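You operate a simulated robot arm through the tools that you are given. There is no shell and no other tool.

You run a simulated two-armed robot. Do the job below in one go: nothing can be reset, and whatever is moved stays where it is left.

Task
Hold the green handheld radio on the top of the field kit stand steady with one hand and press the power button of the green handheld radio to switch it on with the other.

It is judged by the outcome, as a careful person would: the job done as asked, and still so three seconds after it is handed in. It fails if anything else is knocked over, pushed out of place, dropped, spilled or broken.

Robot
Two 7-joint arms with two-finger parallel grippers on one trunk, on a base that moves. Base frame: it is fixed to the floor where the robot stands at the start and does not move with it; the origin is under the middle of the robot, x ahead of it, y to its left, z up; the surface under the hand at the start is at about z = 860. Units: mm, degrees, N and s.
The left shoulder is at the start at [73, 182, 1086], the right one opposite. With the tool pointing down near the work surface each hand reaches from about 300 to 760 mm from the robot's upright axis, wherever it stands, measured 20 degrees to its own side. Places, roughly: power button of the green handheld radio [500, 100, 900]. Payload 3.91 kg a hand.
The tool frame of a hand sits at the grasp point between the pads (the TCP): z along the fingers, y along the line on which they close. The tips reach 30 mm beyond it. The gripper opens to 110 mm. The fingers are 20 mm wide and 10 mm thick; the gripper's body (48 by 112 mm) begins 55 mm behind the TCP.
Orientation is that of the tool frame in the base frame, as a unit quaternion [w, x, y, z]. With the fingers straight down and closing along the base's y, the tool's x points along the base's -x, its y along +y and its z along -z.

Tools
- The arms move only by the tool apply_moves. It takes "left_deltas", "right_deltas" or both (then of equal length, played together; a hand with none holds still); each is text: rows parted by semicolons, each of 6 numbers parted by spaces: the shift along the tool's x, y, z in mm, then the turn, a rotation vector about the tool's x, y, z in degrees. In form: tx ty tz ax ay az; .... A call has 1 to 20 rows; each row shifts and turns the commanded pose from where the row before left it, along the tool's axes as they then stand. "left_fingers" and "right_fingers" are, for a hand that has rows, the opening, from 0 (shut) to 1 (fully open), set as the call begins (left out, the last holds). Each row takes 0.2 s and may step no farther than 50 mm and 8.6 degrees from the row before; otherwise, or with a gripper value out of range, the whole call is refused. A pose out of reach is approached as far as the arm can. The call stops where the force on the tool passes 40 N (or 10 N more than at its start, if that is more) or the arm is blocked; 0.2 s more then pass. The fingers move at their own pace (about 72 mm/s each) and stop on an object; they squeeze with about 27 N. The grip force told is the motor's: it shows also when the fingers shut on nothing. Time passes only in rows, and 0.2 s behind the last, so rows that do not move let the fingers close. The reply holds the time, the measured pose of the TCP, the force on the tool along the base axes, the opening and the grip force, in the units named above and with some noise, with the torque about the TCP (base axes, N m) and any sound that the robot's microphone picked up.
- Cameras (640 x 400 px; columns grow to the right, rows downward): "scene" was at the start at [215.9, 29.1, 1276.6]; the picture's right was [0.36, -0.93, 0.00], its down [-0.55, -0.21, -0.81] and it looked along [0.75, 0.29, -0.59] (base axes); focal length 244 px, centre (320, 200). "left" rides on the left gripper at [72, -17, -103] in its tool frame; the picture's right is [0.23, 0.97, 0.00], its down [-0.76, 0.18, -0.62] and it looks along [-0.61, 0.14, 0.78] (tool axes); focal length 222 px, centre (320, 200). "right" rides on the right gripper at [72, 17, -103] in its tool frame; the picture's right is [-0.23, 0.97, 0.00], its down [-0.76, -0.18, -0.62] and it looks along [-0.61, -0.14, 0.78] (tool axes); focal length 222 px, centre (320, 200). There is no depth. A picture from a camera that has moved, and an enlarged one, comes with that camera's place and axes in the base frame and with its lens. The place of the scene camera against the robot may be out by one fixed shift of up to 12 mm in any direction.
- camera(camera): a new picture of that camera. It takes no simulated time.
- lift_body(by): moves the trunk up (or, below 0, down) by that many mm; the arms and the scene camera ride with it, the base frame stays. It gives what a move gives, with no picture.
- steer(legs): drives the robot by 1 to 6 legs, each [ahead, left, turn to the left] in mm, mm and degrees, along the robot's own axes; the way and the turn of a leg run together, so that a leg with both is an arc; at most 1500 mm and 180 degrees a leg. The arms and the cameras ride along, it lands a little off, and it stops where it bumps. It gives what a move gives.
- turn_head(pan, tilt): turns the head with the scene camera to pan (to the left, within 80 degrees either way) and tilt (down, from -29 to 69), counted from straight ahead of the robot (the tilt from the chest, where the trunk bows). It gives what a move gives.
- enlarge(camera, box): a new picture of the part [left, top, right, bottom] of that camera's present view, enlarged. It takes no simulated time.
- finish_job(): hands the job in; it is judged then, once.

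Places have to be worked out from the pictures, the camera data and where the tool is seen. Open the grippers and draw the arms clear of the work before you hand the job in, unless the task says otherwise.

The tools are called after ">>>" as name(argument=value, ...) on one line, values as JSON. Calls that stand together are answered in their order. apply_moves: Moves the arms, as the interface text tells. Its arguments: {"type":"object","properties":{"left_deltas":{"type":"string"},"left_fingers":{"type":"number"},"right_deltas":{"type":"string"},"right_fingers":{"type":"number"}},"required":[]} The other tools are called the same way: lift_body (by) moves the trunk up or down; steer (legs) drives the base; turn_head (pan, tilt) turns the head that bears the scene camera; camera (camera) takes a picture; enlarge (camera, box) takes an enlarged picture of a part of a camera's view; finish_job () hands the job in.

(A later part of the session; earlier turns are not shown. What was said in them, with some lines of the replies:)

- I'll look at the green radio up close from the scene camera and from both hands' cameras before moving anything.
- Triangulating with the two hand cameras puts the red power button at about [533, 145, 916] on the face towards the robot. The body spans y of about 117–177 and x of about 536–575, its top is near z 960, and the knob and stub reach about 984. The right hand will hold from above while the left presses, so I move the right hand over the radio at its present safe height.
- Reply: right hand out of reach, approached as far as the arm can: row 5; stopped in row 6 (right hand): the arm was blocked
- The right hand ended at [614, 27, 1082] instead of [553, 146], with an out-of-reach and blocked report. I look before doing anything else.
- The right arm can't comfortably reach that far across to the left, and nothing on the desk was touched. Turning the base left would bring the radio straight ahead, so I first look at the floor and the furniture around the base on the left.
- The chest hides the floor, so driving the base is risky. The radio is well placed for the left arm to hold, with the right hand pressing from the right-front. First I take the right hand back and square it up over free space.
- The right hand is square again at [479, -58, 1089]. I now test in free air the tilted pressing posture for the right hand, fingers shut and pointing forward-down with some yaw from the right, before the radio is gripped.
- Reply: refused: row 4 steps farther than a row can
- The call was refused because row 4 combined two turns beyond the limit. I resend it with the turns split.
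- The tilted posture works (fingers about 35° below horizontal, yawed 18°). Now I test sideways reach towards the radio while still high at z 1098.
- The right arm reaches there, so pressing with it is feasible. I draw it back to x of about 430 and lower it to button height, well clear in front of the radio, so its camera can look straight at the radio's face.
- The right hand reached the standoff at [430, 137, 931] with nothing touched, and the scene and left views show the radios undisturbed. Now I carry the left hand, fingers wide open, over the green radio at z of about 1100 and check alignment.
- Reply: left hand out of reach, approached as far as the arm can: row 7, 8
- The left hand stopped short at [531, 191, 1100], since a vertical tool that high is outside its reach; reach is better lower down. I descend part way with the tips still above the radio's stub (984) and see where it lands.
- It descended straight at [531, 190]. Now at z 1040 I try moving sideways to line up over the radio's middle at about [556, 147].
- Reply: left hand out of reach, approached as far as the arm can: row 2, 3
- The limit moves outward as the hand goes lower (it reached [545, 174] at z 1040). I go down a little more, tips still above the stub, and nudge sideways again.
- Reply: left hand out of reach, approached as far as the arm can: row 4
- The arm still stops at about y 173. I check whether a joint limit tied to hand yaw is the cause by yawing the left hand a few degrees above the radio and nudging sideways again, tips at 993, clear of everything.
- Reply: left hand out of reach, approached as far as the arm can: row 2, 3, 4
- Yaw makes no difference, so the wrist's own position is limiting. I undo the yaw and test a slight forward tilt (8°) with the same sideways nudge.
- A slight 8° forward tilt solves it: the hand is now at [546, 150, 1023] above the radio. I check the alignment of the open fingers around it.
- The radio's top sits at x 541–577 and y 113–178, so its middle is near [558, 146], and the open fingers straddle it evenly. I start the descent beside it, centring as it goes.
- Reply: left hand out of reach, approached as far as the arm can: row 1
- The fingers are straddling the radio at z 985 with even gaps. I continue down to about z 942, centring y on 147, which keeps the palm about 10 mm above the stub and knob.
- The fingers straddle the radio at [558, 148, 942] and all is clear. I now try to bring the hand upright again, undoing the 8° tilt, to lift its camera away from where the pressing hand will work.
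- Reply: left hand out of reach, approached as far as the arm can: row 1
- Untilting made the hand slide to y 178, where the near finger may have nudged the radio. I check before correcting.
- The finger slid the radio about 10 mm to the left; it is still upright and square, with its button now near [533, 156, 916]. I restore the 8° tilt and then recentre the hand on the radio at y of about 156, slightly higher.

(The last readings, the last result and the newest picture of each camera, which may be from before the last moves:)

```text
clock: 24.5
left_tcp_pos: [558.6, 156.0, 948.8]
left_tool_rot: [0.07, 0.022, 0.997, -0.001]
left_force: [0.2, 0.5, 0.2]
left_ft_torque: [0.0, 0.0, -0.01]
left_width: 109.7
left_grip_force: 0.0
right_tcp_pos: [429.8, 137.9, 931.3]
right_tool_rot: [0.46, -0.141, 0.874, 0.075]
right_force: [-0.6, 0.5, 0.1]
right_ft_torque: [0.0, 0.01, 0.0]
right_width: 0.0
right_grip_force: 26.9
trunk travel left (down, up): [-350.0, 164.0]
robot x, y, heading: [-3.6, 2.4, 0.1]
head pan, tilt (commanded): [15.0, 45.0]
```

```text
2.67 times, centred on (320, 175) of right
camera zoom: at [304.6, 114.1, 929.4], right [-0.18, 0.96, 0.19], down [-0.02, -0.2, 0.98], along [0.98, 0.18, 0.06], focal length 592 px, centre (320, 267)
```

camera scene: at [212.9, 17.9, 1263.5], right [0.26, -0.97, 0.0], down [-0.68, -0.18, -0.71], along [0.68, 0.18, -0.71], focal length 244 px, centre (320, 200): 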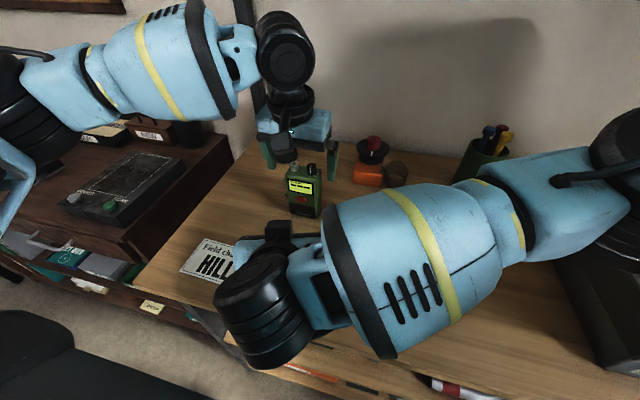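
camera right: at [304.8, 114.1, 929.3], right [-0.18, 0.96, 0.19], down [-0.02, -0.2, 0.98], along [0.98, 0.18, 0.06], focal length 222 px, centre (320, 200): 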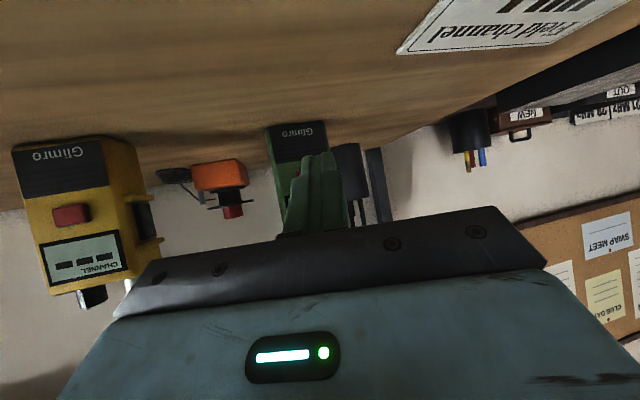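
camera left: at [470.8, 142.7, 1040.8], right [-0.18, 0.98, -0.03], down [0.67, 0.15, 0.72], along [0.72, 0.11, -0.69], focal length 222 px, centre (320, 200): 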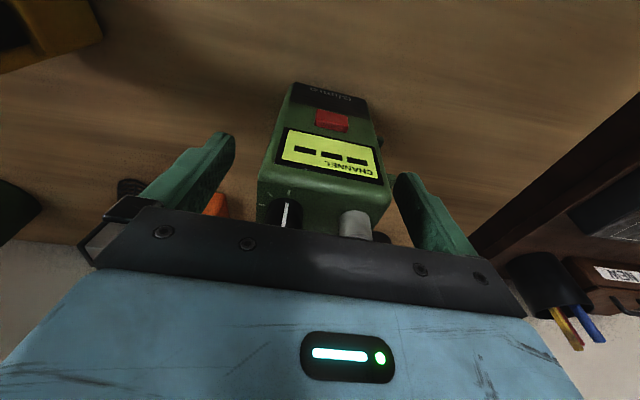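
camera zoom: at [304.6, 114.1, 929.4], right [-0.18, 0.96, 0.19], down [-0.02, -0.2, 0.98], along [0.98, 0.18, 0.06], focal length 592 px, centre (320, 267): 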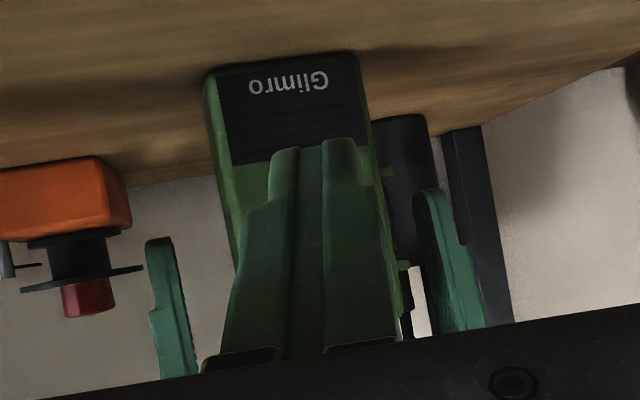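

The hand is centred: gaps of about 23 mm and 21 mm on either side, palm above the stub. I close the left fingers to grip the radio's sides.

>>> apply_moves(left_deltas="0 0 0 0 0 0; 0 0 0 0 0 0; 0 0 0 0 0 0; 0 0 0 0 0 0; 0 0 0 0 0 0; 0 0 0 0 0 0", left_fingers=0)

>>> camera(camera="left")

>>> enlarge(camera="scene", box=[240, 90, 400, 240])

>>> enlarge(camera="right", box=[200, 100, 440, 250])

```text
clock: 25.9
left_tcp_pos: [558.0, 155.8, 948.5]
left_tool_rot: [0.07, 0.023, 0.997, -0.001]
left_force: [0.4, 0.1, 1.0]
left_ft_torque: [-0.08, -0.05, 0.02]
left_width: 69.6
left_grip_force: 26.5
right_tcp_pos: [430.3, 138.0, 930.4]
right_tool_rot: [0.46, -0.141, 0.873, 0.075]
right_force: [1.2, 0.1, -0.5]
right_ft_torque: [-0.02, -0.04, 0.0]
right_width: 0.0
right_grip_force: 27.0
trunk travel left (down, up): [-350.0, 164.0]
robot x, y, heading: [3.2, 1.9, 0.0]
head pan, tilt (commanded): [15.0, 45.0]
```

```text
taken
camera left: at [470.9, 142.7, 1040.7], right [-0.18, 0.98, -0.03], down [0.67, 0.15, 0.72], along [0.72, 0.11, -0.69], focal length 222 px, centre (320, 200)
```

left: 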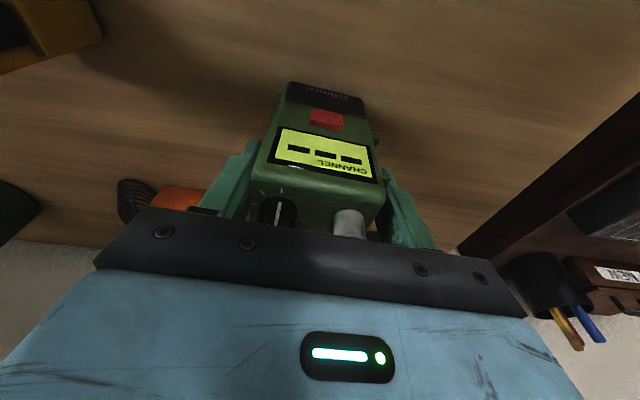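

```text
2.67 times, centred on (320, 165) of scene
camera zoom: at [213.1, 18.1, 1263.4], right [0.26, -0.97, 0.0], down [-0.68, -0.18, -0.71], along [0.68, 0.18, -0.71], focal length 652 px, centre (320, 293)
```

zoom: 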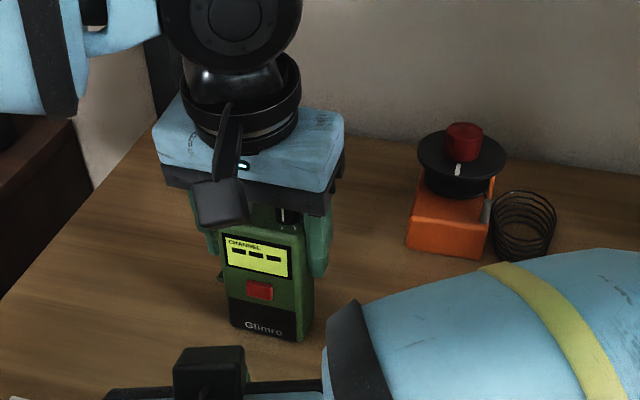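

```text
2.67 times, centred on (320, 175) of right
camera zoom: at [304.7, 114.1, 929.4], right [-0.18, 0.96, 0.19], down [-0.02, -0.2, 0.98], along [0.98, 0.18, 0.06], focal length 592 px, centre (320, 267)
```

zoom: 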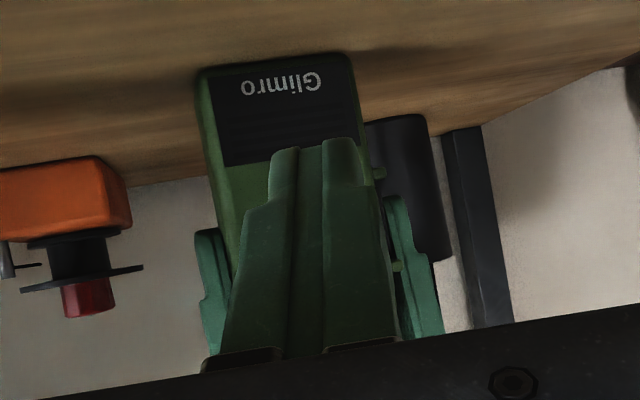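

The radio is held (opening 69.6 mm, grip 26.5 N), still standing upright, with the button now at about [532.5, 153, 916.5]. Before approaching, I look at the right hand's upper side to check clearance under the left camera.

>>> enlarge(camera="scene", box=[200, 120, 400, 320])

>>> camera(camera="scene")

```text
2.00 times, centred on (300, 220) of scene
camera zoom: at [213.1, 18.1, 1263.4], right [0.26, -0.97, 0.0], down [-0.68, -0.18, -0.71], along [0.68, 0.18, -0.71], focal length 489 px, centre (360, 160)
```

zoom: 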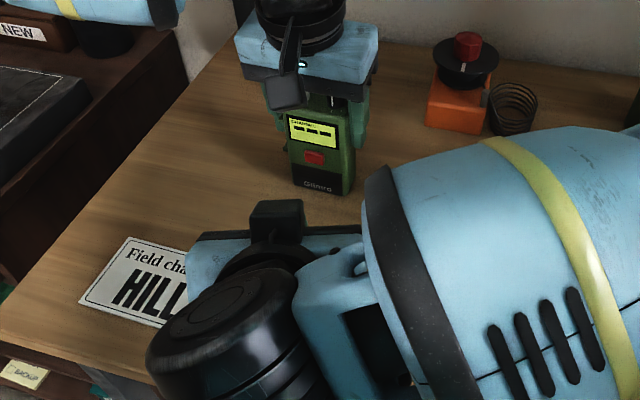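

```text
taken
camera scene: at [213.1, 18.1, 1263.4], right [0.26, -0.97, 0.0], down [-0.68, -0.18, -0.71], along [0.68, 0.18, -0.71], focal length 244 px, centre (320, 200)
```

scene: 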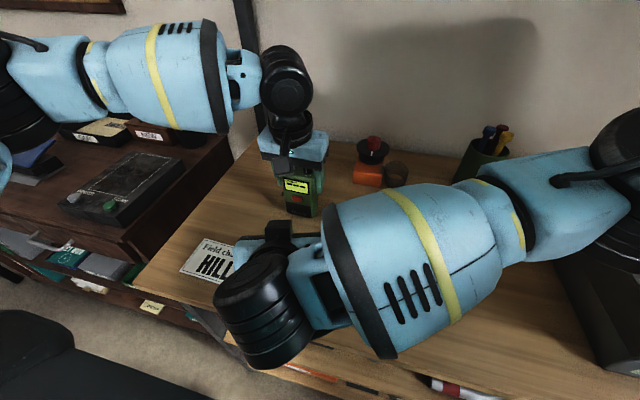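

There is a black block on top of the right gripper. I zoom in on it and on the left camera to judge their heights.

>>> enlarge(camera="scene", box=[230, 205, 330, 265])

>>> enlarge(camera="scene", box=[245, 110, 345, 220])

```text
6.40 times, centred on (280, 235) of scene
camera zoom: at [213.1, 18.1, 1263.4], right [0.26, -0.97, 0.0], down [-0.68, -0.18, -0.71], along [0.68, 0.18, -0.71], focal length 1564 px, centre (576, -24)
```

zoom: 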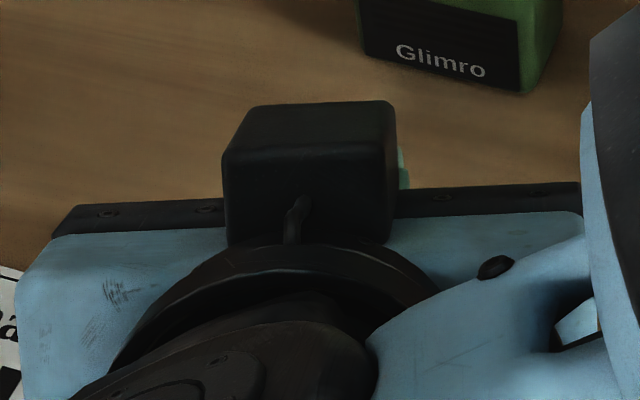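

```text
3.64 times, centred on (295, 165) of scene
camera zoom: at [213.1, 18.1, 1263.4], right [0.26, -0.97, 0.0], down [-0.68, -0.18, -0.71], along [0.68, 0.18, -0.71], focal length 888 px, centre (411, 327)
```

zoom: 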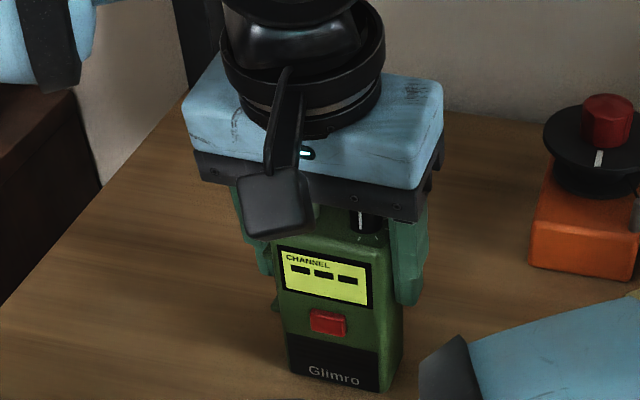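

The block reaches about 44 mm off the right hand's axis. At the pressing pose that gives roughly 20 mm below the left camera, which is workable. I advance the right hand to about 15 mm short of the button and look again.

>>> apply_moves(right_deltas="-5.6 -1.2 9.7 0 0 0; -5.6 -1.2 9.7 0 0 0; -5.6 -1.2 9.7 0 0 0; -5.6 -1.2 9.7 0 0 0; -5.6 -1.2 9.7 0 0 0; 0 0 0 0 0 0")

>>> enlarge(camera="scene", box=[230, 120, 350, 240])

>>> camera(camera="left")

>>> camera(camera="right")

```text
clock: 27.3
left_tcp_pos: [557.9, 154.8, 948.4]
left_tool_rot: [0.07, 0.022, 0.997, -0.002]
left_force: [-0.2, 0.8, 0.4]
left_ft_torque: [-0.02, -0.03, 0.02]
left_width: 69.8
left_grip_force: 26.8
right_tcp_pos: [485.4, 149.5, 925.1]
right_tool_rot: [0.459, -0.141, 0.874, 0.075]
right_force: [-0.4, 0.1, -0.9]
right_ft_torque: [-0.04, 0.03, 0.02]
right_width: 0.1
right_grip_force: 27.4
trunk travel left (down, up): [-350.0, 164.0]
robot x, y, heading: [-2.2, 0.5, 0.1]
head pan, tilt (commanded): [15.0, 45.0]
```

```text
3.33 times, centred on (290, 180) of scene
camera zoom: at [213.1, 18.0, 1263.4], right [0.26, -0.97, 0.0], down [-0.68, -0.18, -0.71], along [0.68, 0.18, -0.71], focal length 814 px, centre (420, 267)
```

zoom: 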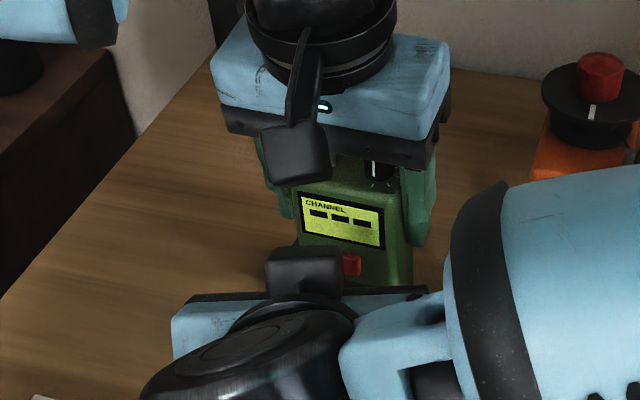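

```text
taken
camera left: at [470.8, 142.7, 1040.7], right [-0.18, 0.98, -0.03], down [0.67, 0.15, 0.72], along [0.72, 0.11, -0.69], focal length 222 px, centre (320, 200)
```

left: 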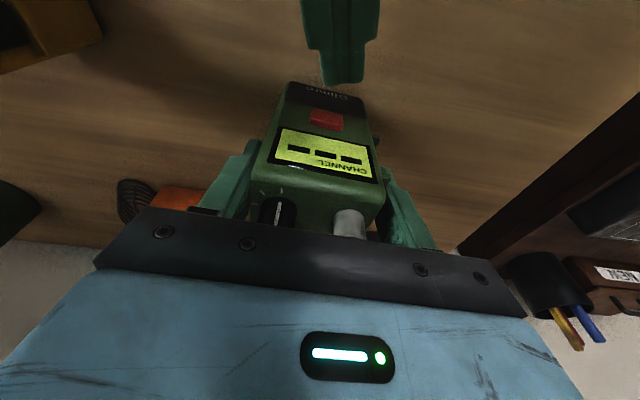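

```text
taken
camera right: at [360.2, 126.2, 924.8], right [-0.18, 0.96, 0.19], down [-0.02, -0.2, 0.98], along [0.98, 0.18, 0.06], focal length 222 px, centre (320, 200)
```

right: 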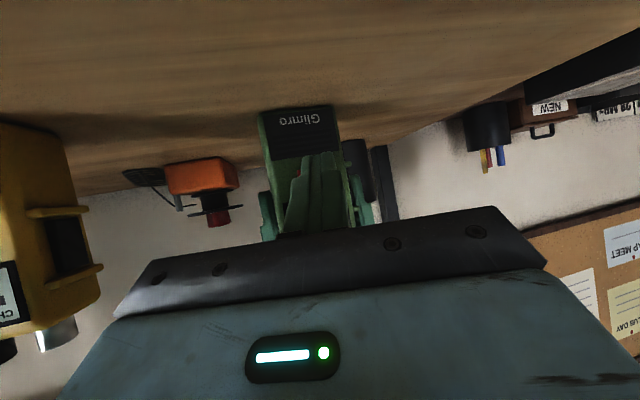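

The left camera now sees the right fingertips closing in on the red button. I enlarge that view to line up the tip with the button.

>>> enlarge(camera="left", box=[260, 30, 420, 150])

>>> enlarge(camera="right", box=[240, 90, 400, 240])

```text
3.33 times, centred on (340, 90) of left
camera zoom: at [470.8, 142.7, 1040.7], right [-0.18, 0.98, -0.03], down [0.67, 0.15, 0.72], along [0.72, 0.11, -0.69], focal length 740 px, centre (253, 567)
```

zoom: 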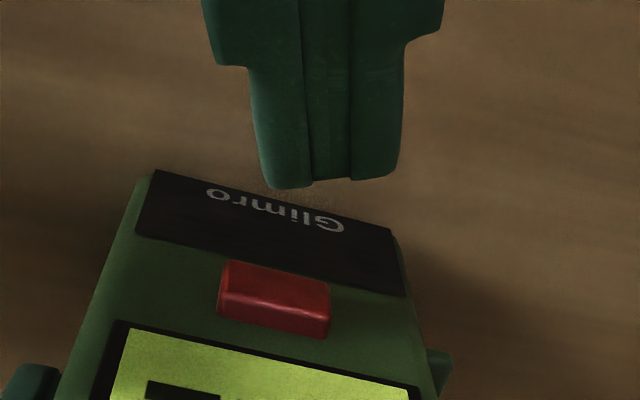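

```text
2.67 times, centred on (320, 165) of right
camera zoom: at [360.2, 126.2, 924.8], right [-0.18, 0.96, 0.19], down [-0.02, -0.2, 0.98], along [0.98, 0.18, 0.06], focal length 592 px, centre (320, 293)
```

zoom: 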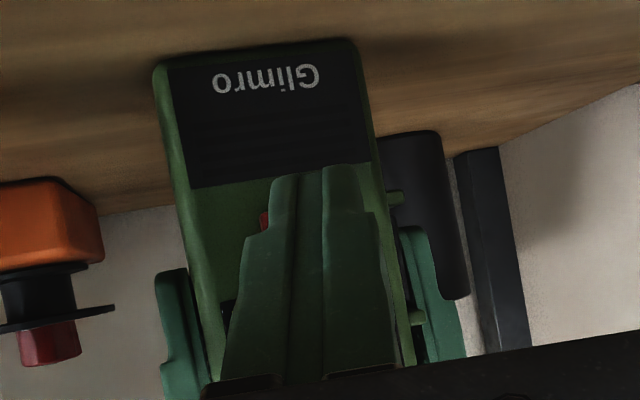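

The tip's leading corner is at about [517, 150, 916] and the button's face at about [531, 153, 917], so it is lined up. I close most of the remaining gap, about 12 mm straight ahead in small steps, watching the forces.

>>> apply_moves(right_deltas="-1.7 -0.48 2.5 0 0 0; -1.7 -0.48 2.5 0 0 0; -1.7 -0.48 2.5 0 0 0; -1.7 -0.48 2.5 0 0 0; 0 0 0 0 0 0")

>>> enlarge(camera="left", box=[260, 30, 420, 150])

>>> enlarge(camera="scene", box=[230, 120, 350, 240])

```text
clock: 28.5
left_tcp_pos: [557.5, 154.2, 949.9]
left_tool_rot: [0.07, 0.023, 0.997, -0.002]
left_force: [0.4, -0.6, 0.1]
left_ft_torque: [0.08, -0.07, -0.01]
left_width: 69.6
left_grip_force: 27.2
right_tcp_pos: [498.2, 152.2, 926.8]
right_tool_rot: [0.46, -0.14, 0.874, 0.074]
right_force: [-0.2, 0.9, -0.3]
right_ft_torque: [0.0, -0.01, 0.03]
right_width: 0.0
right_grip_force: 27.2
trunk travel left (down, up): [-350.0, 164.0]
robot x, y, heading: [-4.1, -1.2, 0.0]
head pan, tilt (commanded): [15.0, 45.0]
```

```text
3.33 times, centred on (340, 90) of left
camera zoom: at [470.8, 142.7, 1040.7], right [-0.18, 0.98, -0.03], down [0.67, 0.15, 0.72], along [0.72, 0.11, -0.69], focal length 740 px, centre (253, 567)
```

zoom: 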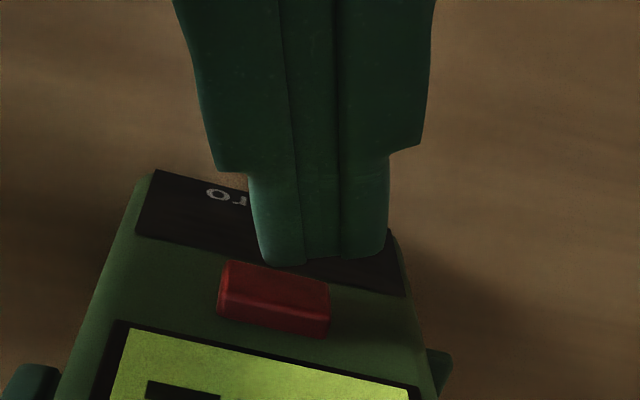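

```text
3.33 times, centred on (290, 180) of scene
camera zoom: at [213.1, 18.0, 1263.4], right [0.26, -0.97, 0.0], down [-0.68, -0.18, -0.71], along [0.68, 0.18, -0.71], focal length 814 px, centre (420, 267)
```

zoom: 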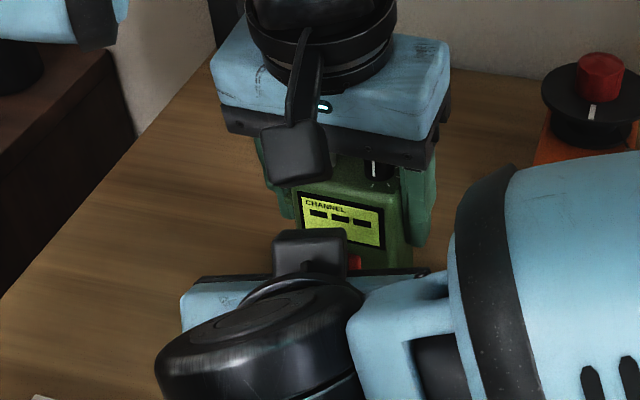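

No contact yet; the tip is about 4–5 mm from the button's face and well centred in height. I press forward slowly by 6 mm in 1.5 mm steps.

>>> apply_moves(right_deltas="-0.75 -0.76 1.09 0 0 0; -0.75 -0.76 1.09 0 0 0; -0.75 -0.76 1.09 0 0 0; -0.75 -0.76 1.09 0 0 0; 0 0 0 0 0 0")

>>> enlarge(camera="left", box=[260, 30, 420, 150])

>>> enlarge(camera="scene", box=[230, 120, 350, 240])

```text
clock: 29.7
left_tcp_pos: [558.1, 155.2, 949.8]
left_tool_rot: [0.07, 0.022, 0.997, -0.001]
left_force: [7.3, -1.6, 0.1]
left_ft_torque: [-0.01, -0.2, 0.09]
left_width: 70.0
left_grip_force: 27.2
right_tcp_pos: [504.0, 151.2, 926.3]
right_tool_rot: [0.459, -0.142, 0.873, 0.076]
right_force: [-8.3, 1.7, -0.6]
right_ft_torque: [0.0, 0.07, 0.02]
right_width: 0.1
right_grip_force: 27.2
trunk travel left (down, up): [-350.0, 164.0]
robot x, y, heading: [-0.0, -1.9, -0.0]
head pan, tilt (commanded): [15.0, 45.0]
heard: click
```

```text
3.33 times, centred on (340, 90) of left
camera zoom: at [471.1, 142.7, 1040.6], right [-0.18, 0.98, -0.03], down [0.67, 0.15, 0.72], along [0.72, 0.11, -0.69], focal length 740 px, centre (253, 567)
```

zoom: 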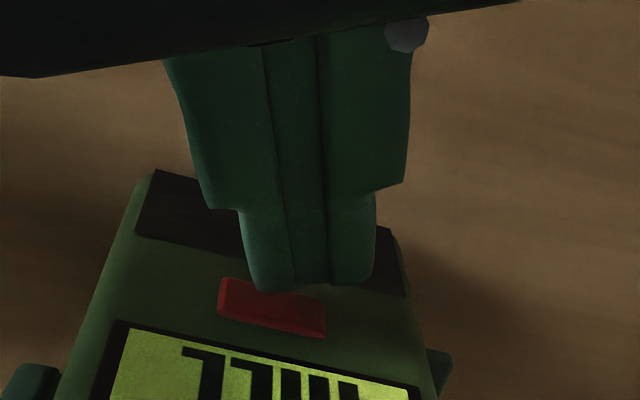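

```text
3.33 times, centred on (290, 180) of scene
camera zoom: at [213.1, 18.1, 1263.4], right [0.26, -0.97, 0.0], down [-0.68, -0.18, -0.71], along [0.68, 0.18, -0.71], focal length 814 px, centre (420, 267)
```

zoom: 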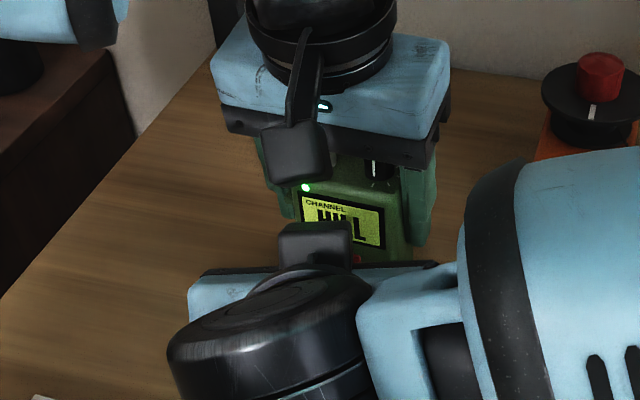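

A click was heard, the display changed from "---" to "HILL" and a green light is on, with about 8 N at the button while the left hand held it steady. I now withdraw the right hand straight back.

>>> apply_moves(right_deltas="2.7 1.6 -3.9 0 0 0; 5.4 3.2 -7.8 0 0 0; 8.1 4.8 -11.7 0 0 0; 8.1 4.8 -11.7 0 0 0; 8.1 4.8 -11.7 0 0 0; 8.1 4.8 -11.7 0 0 0; 0 0 0 0 0 0")

>>> enlarge(camera="left", box=[220, 40, 420, 240])

>>> camera(camera="scene")

```text
clock: 31.3
left_tcp_pos: [557.4, 154.8, 949.1]
left_tool_rot: [0.07, 0.023, 0.997, -0.002]
left_force: [-0.2, 0.2, 0.4]
left_ft_torque: [-0.05, 0.04, 0.01]
left_width: 69.6
left_grip_force: 27.1
right_tcp_pos: [428.8, 150.4, 926.2]
right_tool_rot: [0.46, -0.14, 0.874, 0.074]
right_force: [0.4, 0.1, 0.4]
right_ft_torque: [0.0, 0.01, 0.01]
right_width: 0.1
right_grip_force: 27.0
trunk travel left (down, up): [-350.0, 164.0]
robot x, y, heading: [0.8, 2.6, -0.1]
head pan, tilt (commanded): [15.0, 45.0]
```

```text
2.00 times, centred on (320, 140) of left
camera zoom: at [470.6, 142.7, 1040.7], right [-0.18, 0.98, -0.03], down [0.68, 0.15, 0.72], along [0.72, 0.11, -0.69], focal length 444 px, centre (320, 320)
```

zoom: 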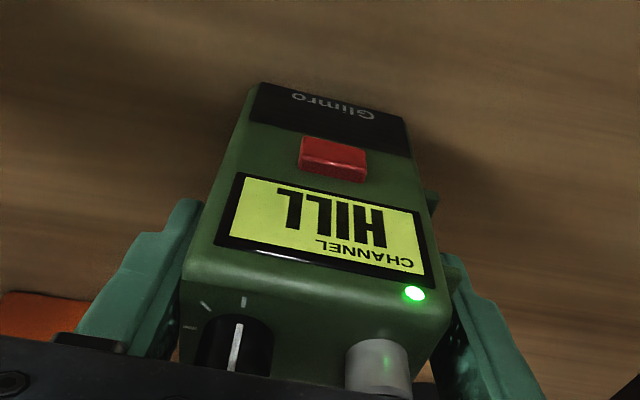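

```text
taken
camera scene: at [212.9, 18.0, 1263.5], right [0.26, -0.97, 0.0], down [-0.68, -0.18, -0.71], along [0.68, 0.18, -0.71], focal length 244 px, centre (320, 200)
```

scene: 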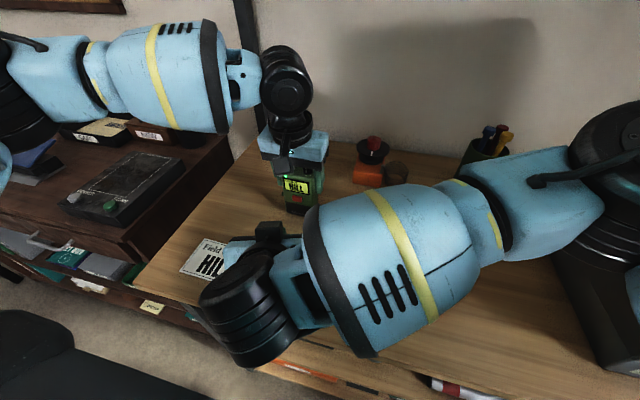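

The radio stays on ("HILL", green light lit) and upright with the right hand withdrawn. I now open the left fingers and look before lifting away.

>>> apply_moves(left_deltas="0 0 0 0 0 0; 0 0 0 0 0 0; 0 0 0 0 0 0; 0 0 0 0 0 0", left_fingers=1)

>>> camera(camera="left")

```text
clock: 32.3
left_tcp_pos: [558.2, 155.2, 949.2]
left_tool_rot: [0.07, 0.022, 0.997, -0.001]
left_force: [-0.3, 0.4, 1.4]
left_ft_torque: [-0.03, -0.04, -0.01]
left_width: 110.0
left_grip_force: 0.0
right_tcp_pos: [428.7, 150.7, 925.5]
right_tool_rot: [0.459, -0.141, 0.874, 0.074]
right_force: [-0.7, 0.1, -0.1]
right_ft_torque: [-0.02, 0.03, 0.0]
right_width: 0.0
right_grip_force: 27.7
trunk travel left (down, up): [-350.0, 164.0]
robot x, y, heading: [2.5, -1.5, -0.1]
head pan, tilt (commanded): [15.0, 45.0]
```

```text
taken
camera left: at [470.8, 142.7, 1040.7], right [-0.18, 0.98, -0.03], down [0.67, 0.15, 0.72], along [0.72, 0.11, -0.69], focal length 222 px, centre (320, 200)
```

left: 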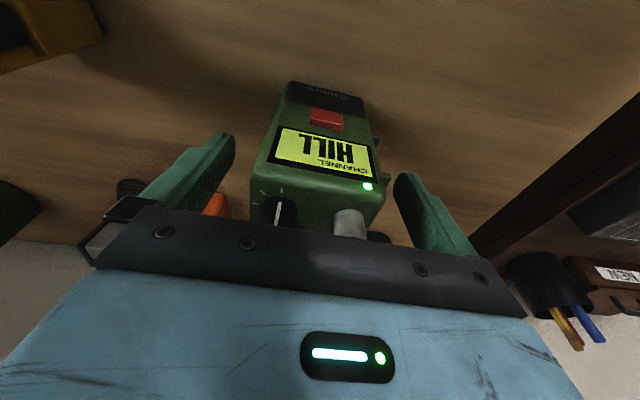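

The fingers are open with free space on both sides and the radio stands on its own. I lift the left hand straight up while easing slightly back, in two parts to check reach.

>>> apply_moves(left_deltas="0.58 -0.08 -10.2 0 0 0; 0.58 -0.08 -10.2 0 0 0; 0.58 -0.08 -10.2 0 0 0; 0.58 -0.08 -10.2 0 0 0; 0 0 0 0 0 0")

```text
clock: 33.5
left_tcp_pos: [548.9, 155.6, 990.1]
left_tool_rot: [0.07, 0.023, 0.997, -0.001]
left_force: [0.3, -0.4, -0.2]
left_ft_torque: [0.0, 0.01, -0.05]
left_width: 110.0
left_grip_force: 0.1
right_tcp_pos: [429.5, 150.7, 924.8]
right_tool_rot: [0.46, -0.141, 0.874, 0.075]
right_force: [-0.8, -0.3, 0.1]
right_ft_torque: [-0.01, 0.03, 0.03]
right_width: 0.0
right_grip_force: 26.9
trunk travel left (down, up): [-350.0, 164.0]
robot x, y, heading: [-0.7, -0.1, -0.1]
head pan, tilt (commanded): [15.0, 45.0]
```

The lift is going straight at [549, 156, 990]. I continue up past the stub height, then swing the left hand out to the left and up.

>>> apply_moves(left_deltas="1.07 -0.1 -10.25 0 0 0; 1.07 -0.1 -10.25 0 0 0; 1.07 -0.1 -10.25 0 0 0; 1.07 -0.1 -10.25 0 0 0; 1.07 -0.1 -10.25 0 0 0; 4.6 24.8 -10.8 0 0 0; 4.6 24.8 -10.8 0 0 0; 4.6 24.8 -10.8 0 0 0; 4.6 24.8 -10.8 0 0 0; 4.6 24.8 -10.8 0 0 0; 4.6 24.8 -10.8 0 0 0; 0 24.8 0 0 0 0; 0 0 0 0 0 0")

>>> camera(camera="scene")

>>> camera(camera="right")

```text
clock: 36.3
left_tcp_pos: [509.4, 331.2, 1100.0]
left_tool_rot: [0.07, 0.023, 0.997, -0.001]
left_force: [-0.8, -0.2, -0.5]
left_ft_torque: [0.01, -0.02, -0.01]
left_width: 109.9
left_grip_force: 0.0
right_tcp_pos: [429.5, 151.9, 925.9]
right_tool_rot: [0.46, -0.141, 0.874, 0.075]
right_force: [0.0, -0.5, 0.4]
right_ft_torque: [-0.01, -0.02, 0.03]
right_width: 0.0
right_grip_force: 27.3
trunk travel left (down, up): [-350.0, 164.0]
robot x, y, heading: [-3.2, 4.2, -0.0]
head pan, tilt (commanded): [15.0, 45.0]
```

```text
taken
camera scene: at [213.1, 17.7, 1263.4], right [0.26, -0.97, 0.0], down [-0.68, -0.18, -0.71], along [0.68, 0.18, -0.71], focal length 244 px, centre (320, 200)
```

scene: 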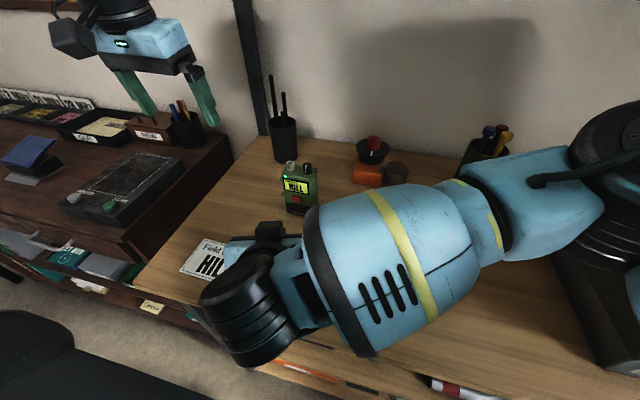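

```text
taken
camera right: at [303.4, 127.4, 924.5], right [-0.18, 0.96, 0.19], down [-0.02, -0.2, 0.98], along [0.98, 0.18, 0.06], focal length 222 px, centre (320, 200)
```

right: 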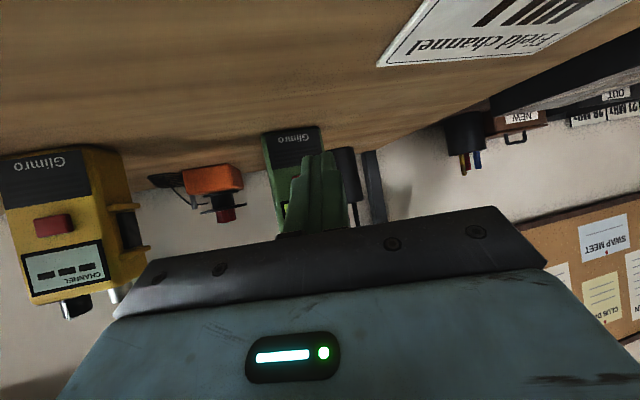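

The radio stands on its own, lit and showing "HILL", and the yellow radio, orange device and card are as they were. Now I raise the right arm back up the same way it came and take it to the right, then open its gripper.

>>> apply_moves(right_deltas="-27.7 0.1 -19.1 0 0 0; -27.7 0.1 -19.1 0 0 0; -27.7 0.1 -19.1 0 0 0; -27.7 0.1 -19.1 0 0 0; -27.7 0.1 -19.1 0 0 0; 4.3 -28 -6.4 0 0 0; 4.3 -28 -6.4 0 0 0; 4.3 -28 -6.4 0 0 0; 4.3 -28 -6.4 0 0 0; 4.3 -28 -6.4 0 0 0; 0 0 0 0 0 0")

>>> camera(camera="scene")

```text
clock: 38.7
left_tcp_pos: [508.8, 330.6, 1100.8]
left_tool_rot: [0.069, 0.021, 0.997, -0.002]
left_force: [0.3, 0.4, -0.7]
left_ft_torque: [-0.02, -0.01, 0.01]
left_width: 110.1
left_grip_force: 0.1
right_tcp_pos: [435.2, 5.8, 1094.7]
right_tool_rot: [0.459, -0.141, 0.874, 0.074]
right_force: [0.0, 0.7, -0.6]
right_ft_torque: [0.0, 0.01, 0.0]
right_width: 0.1
right_grip_force: 27.0
trunk travel left (down, up): [-350.0, 164.0]
robot x, y, heading: [1.8, 1.6, 0.2]
head pan, tilt (commanded): [15.0, 45.0]
```

```text
taken
camera scene: at [213.1, 18.7, 1263.4], right [0.26, -0.97, 0.0], down [-0.68, -0.18, -0.71], along [0.68, 0.18, -0.71], focal length 244 px, centre (320, 200)
```

scene: 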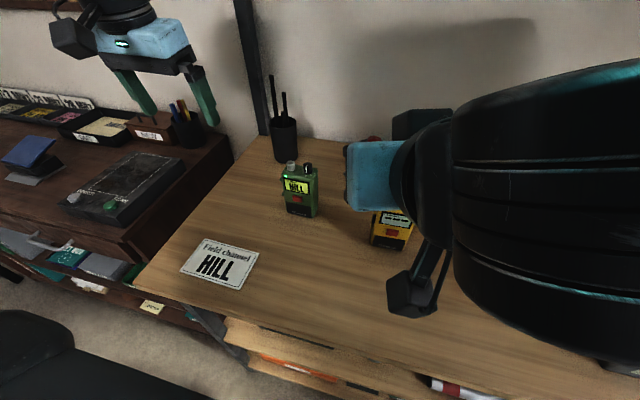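

The right arm is high and clear. I set its hand back upright as at the start and open the gripper, above free desk.

>>> apply_moves(right_deltas="0 0 0 0 7 0; 0 0 0 0 8 0; 0 0 0 0 8 0; 0 0 0 0 8 0; 0 0 0 0 8 0; 0 0 0 0 8 0; 0 0 0 0 8 0; 0 0 0 0 0 6; -10 -20 0 0 0 6; -13 -20 0 0 0 6; -13 -20 0 0 0 0; 0 0 0 0 0 0", right_fingers=1)

>>> camera(camera="scene")

>>> enlarge(camera="scene", box=[240, 120, 440, 260])

```text
clock: 41.3
left_tcp_pos: [509.3, 330.6, 1100.8]
left_tool_rot: [0.07, 0.023, 0.997, -0.001]
left_force: [-0.2, 0.1, -0.2]
left_ft_torque: [0.01, 0.01, -0.01]
left_width: 110.0
left_grip_force: 0.0
right_tcp_pos: [479.6, -50.7, 1095.0]
right_tool_rot: [0.004, -0.003, 1.0, 0.001]
right_force: [0.3, 0.5, 0.0]
right_ft_torque: [-0.01, -0.01, -0.02]
right_width: 110.1
right_grip_force: 0.2
trunk travel left (down, up): [-350.0, 164.0]
robot x, y, heading: [2.0, -0.8, -0.2]
head pan, tilt (commanded): [15.0, 45.0]
```

```text
taken
camera scene: at [213.0, 18.4, 1263.5], right [0.26, -0.97, 0.0], down [-0.68, -0.18, -0.71], along [0.68, 0.18, -0.71], focal length 244 px, centre (320, 200)
```

scene: 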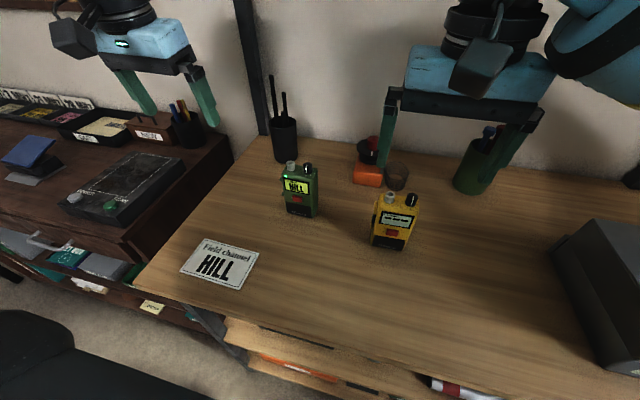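

```text
2.86 times, centred on (340, 190) of scene
camera zoom: at [213.0, 18.4, 1263.5], right [0.26, -0.97, 0.0], down [-0.68, -0.18, -0.71], along [0.68, 0.18, -0.71], focal length 698 px, centre (263, 229)
```

zoom: 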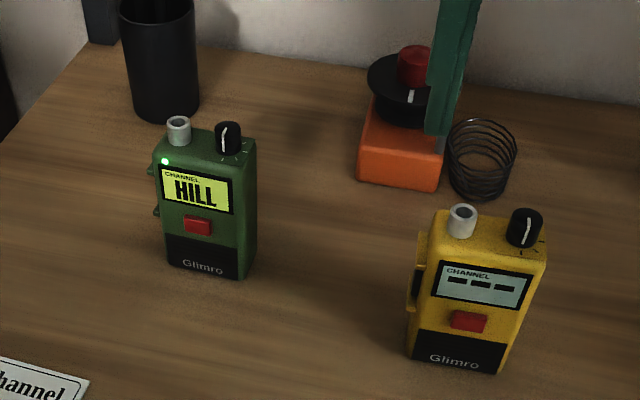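

The green radio stands upright with its light on, showing "HILL" to match the card. Everything else is where it was, and both arms are clear with open grippers, so I hand the job in.

>>> finish_job()

```text
The job is handed in.
```

The green radio is switched on. I held it with the left hand and pressed its red power button with the right. A click was heard, the display changed from "---" to "HILL", and a green light came on. It stayed on after both hands let go.

- **Radio moved slightly:** while I was positioning the left hand, a finger pushed the radio about 10 mm to the left. It stayed upright, and I left it about 8 mm left of where it started.
- **Everything else:** the pictures show nothing else moved or knocked over. Both grippers are open and both arms are clear of the desk.
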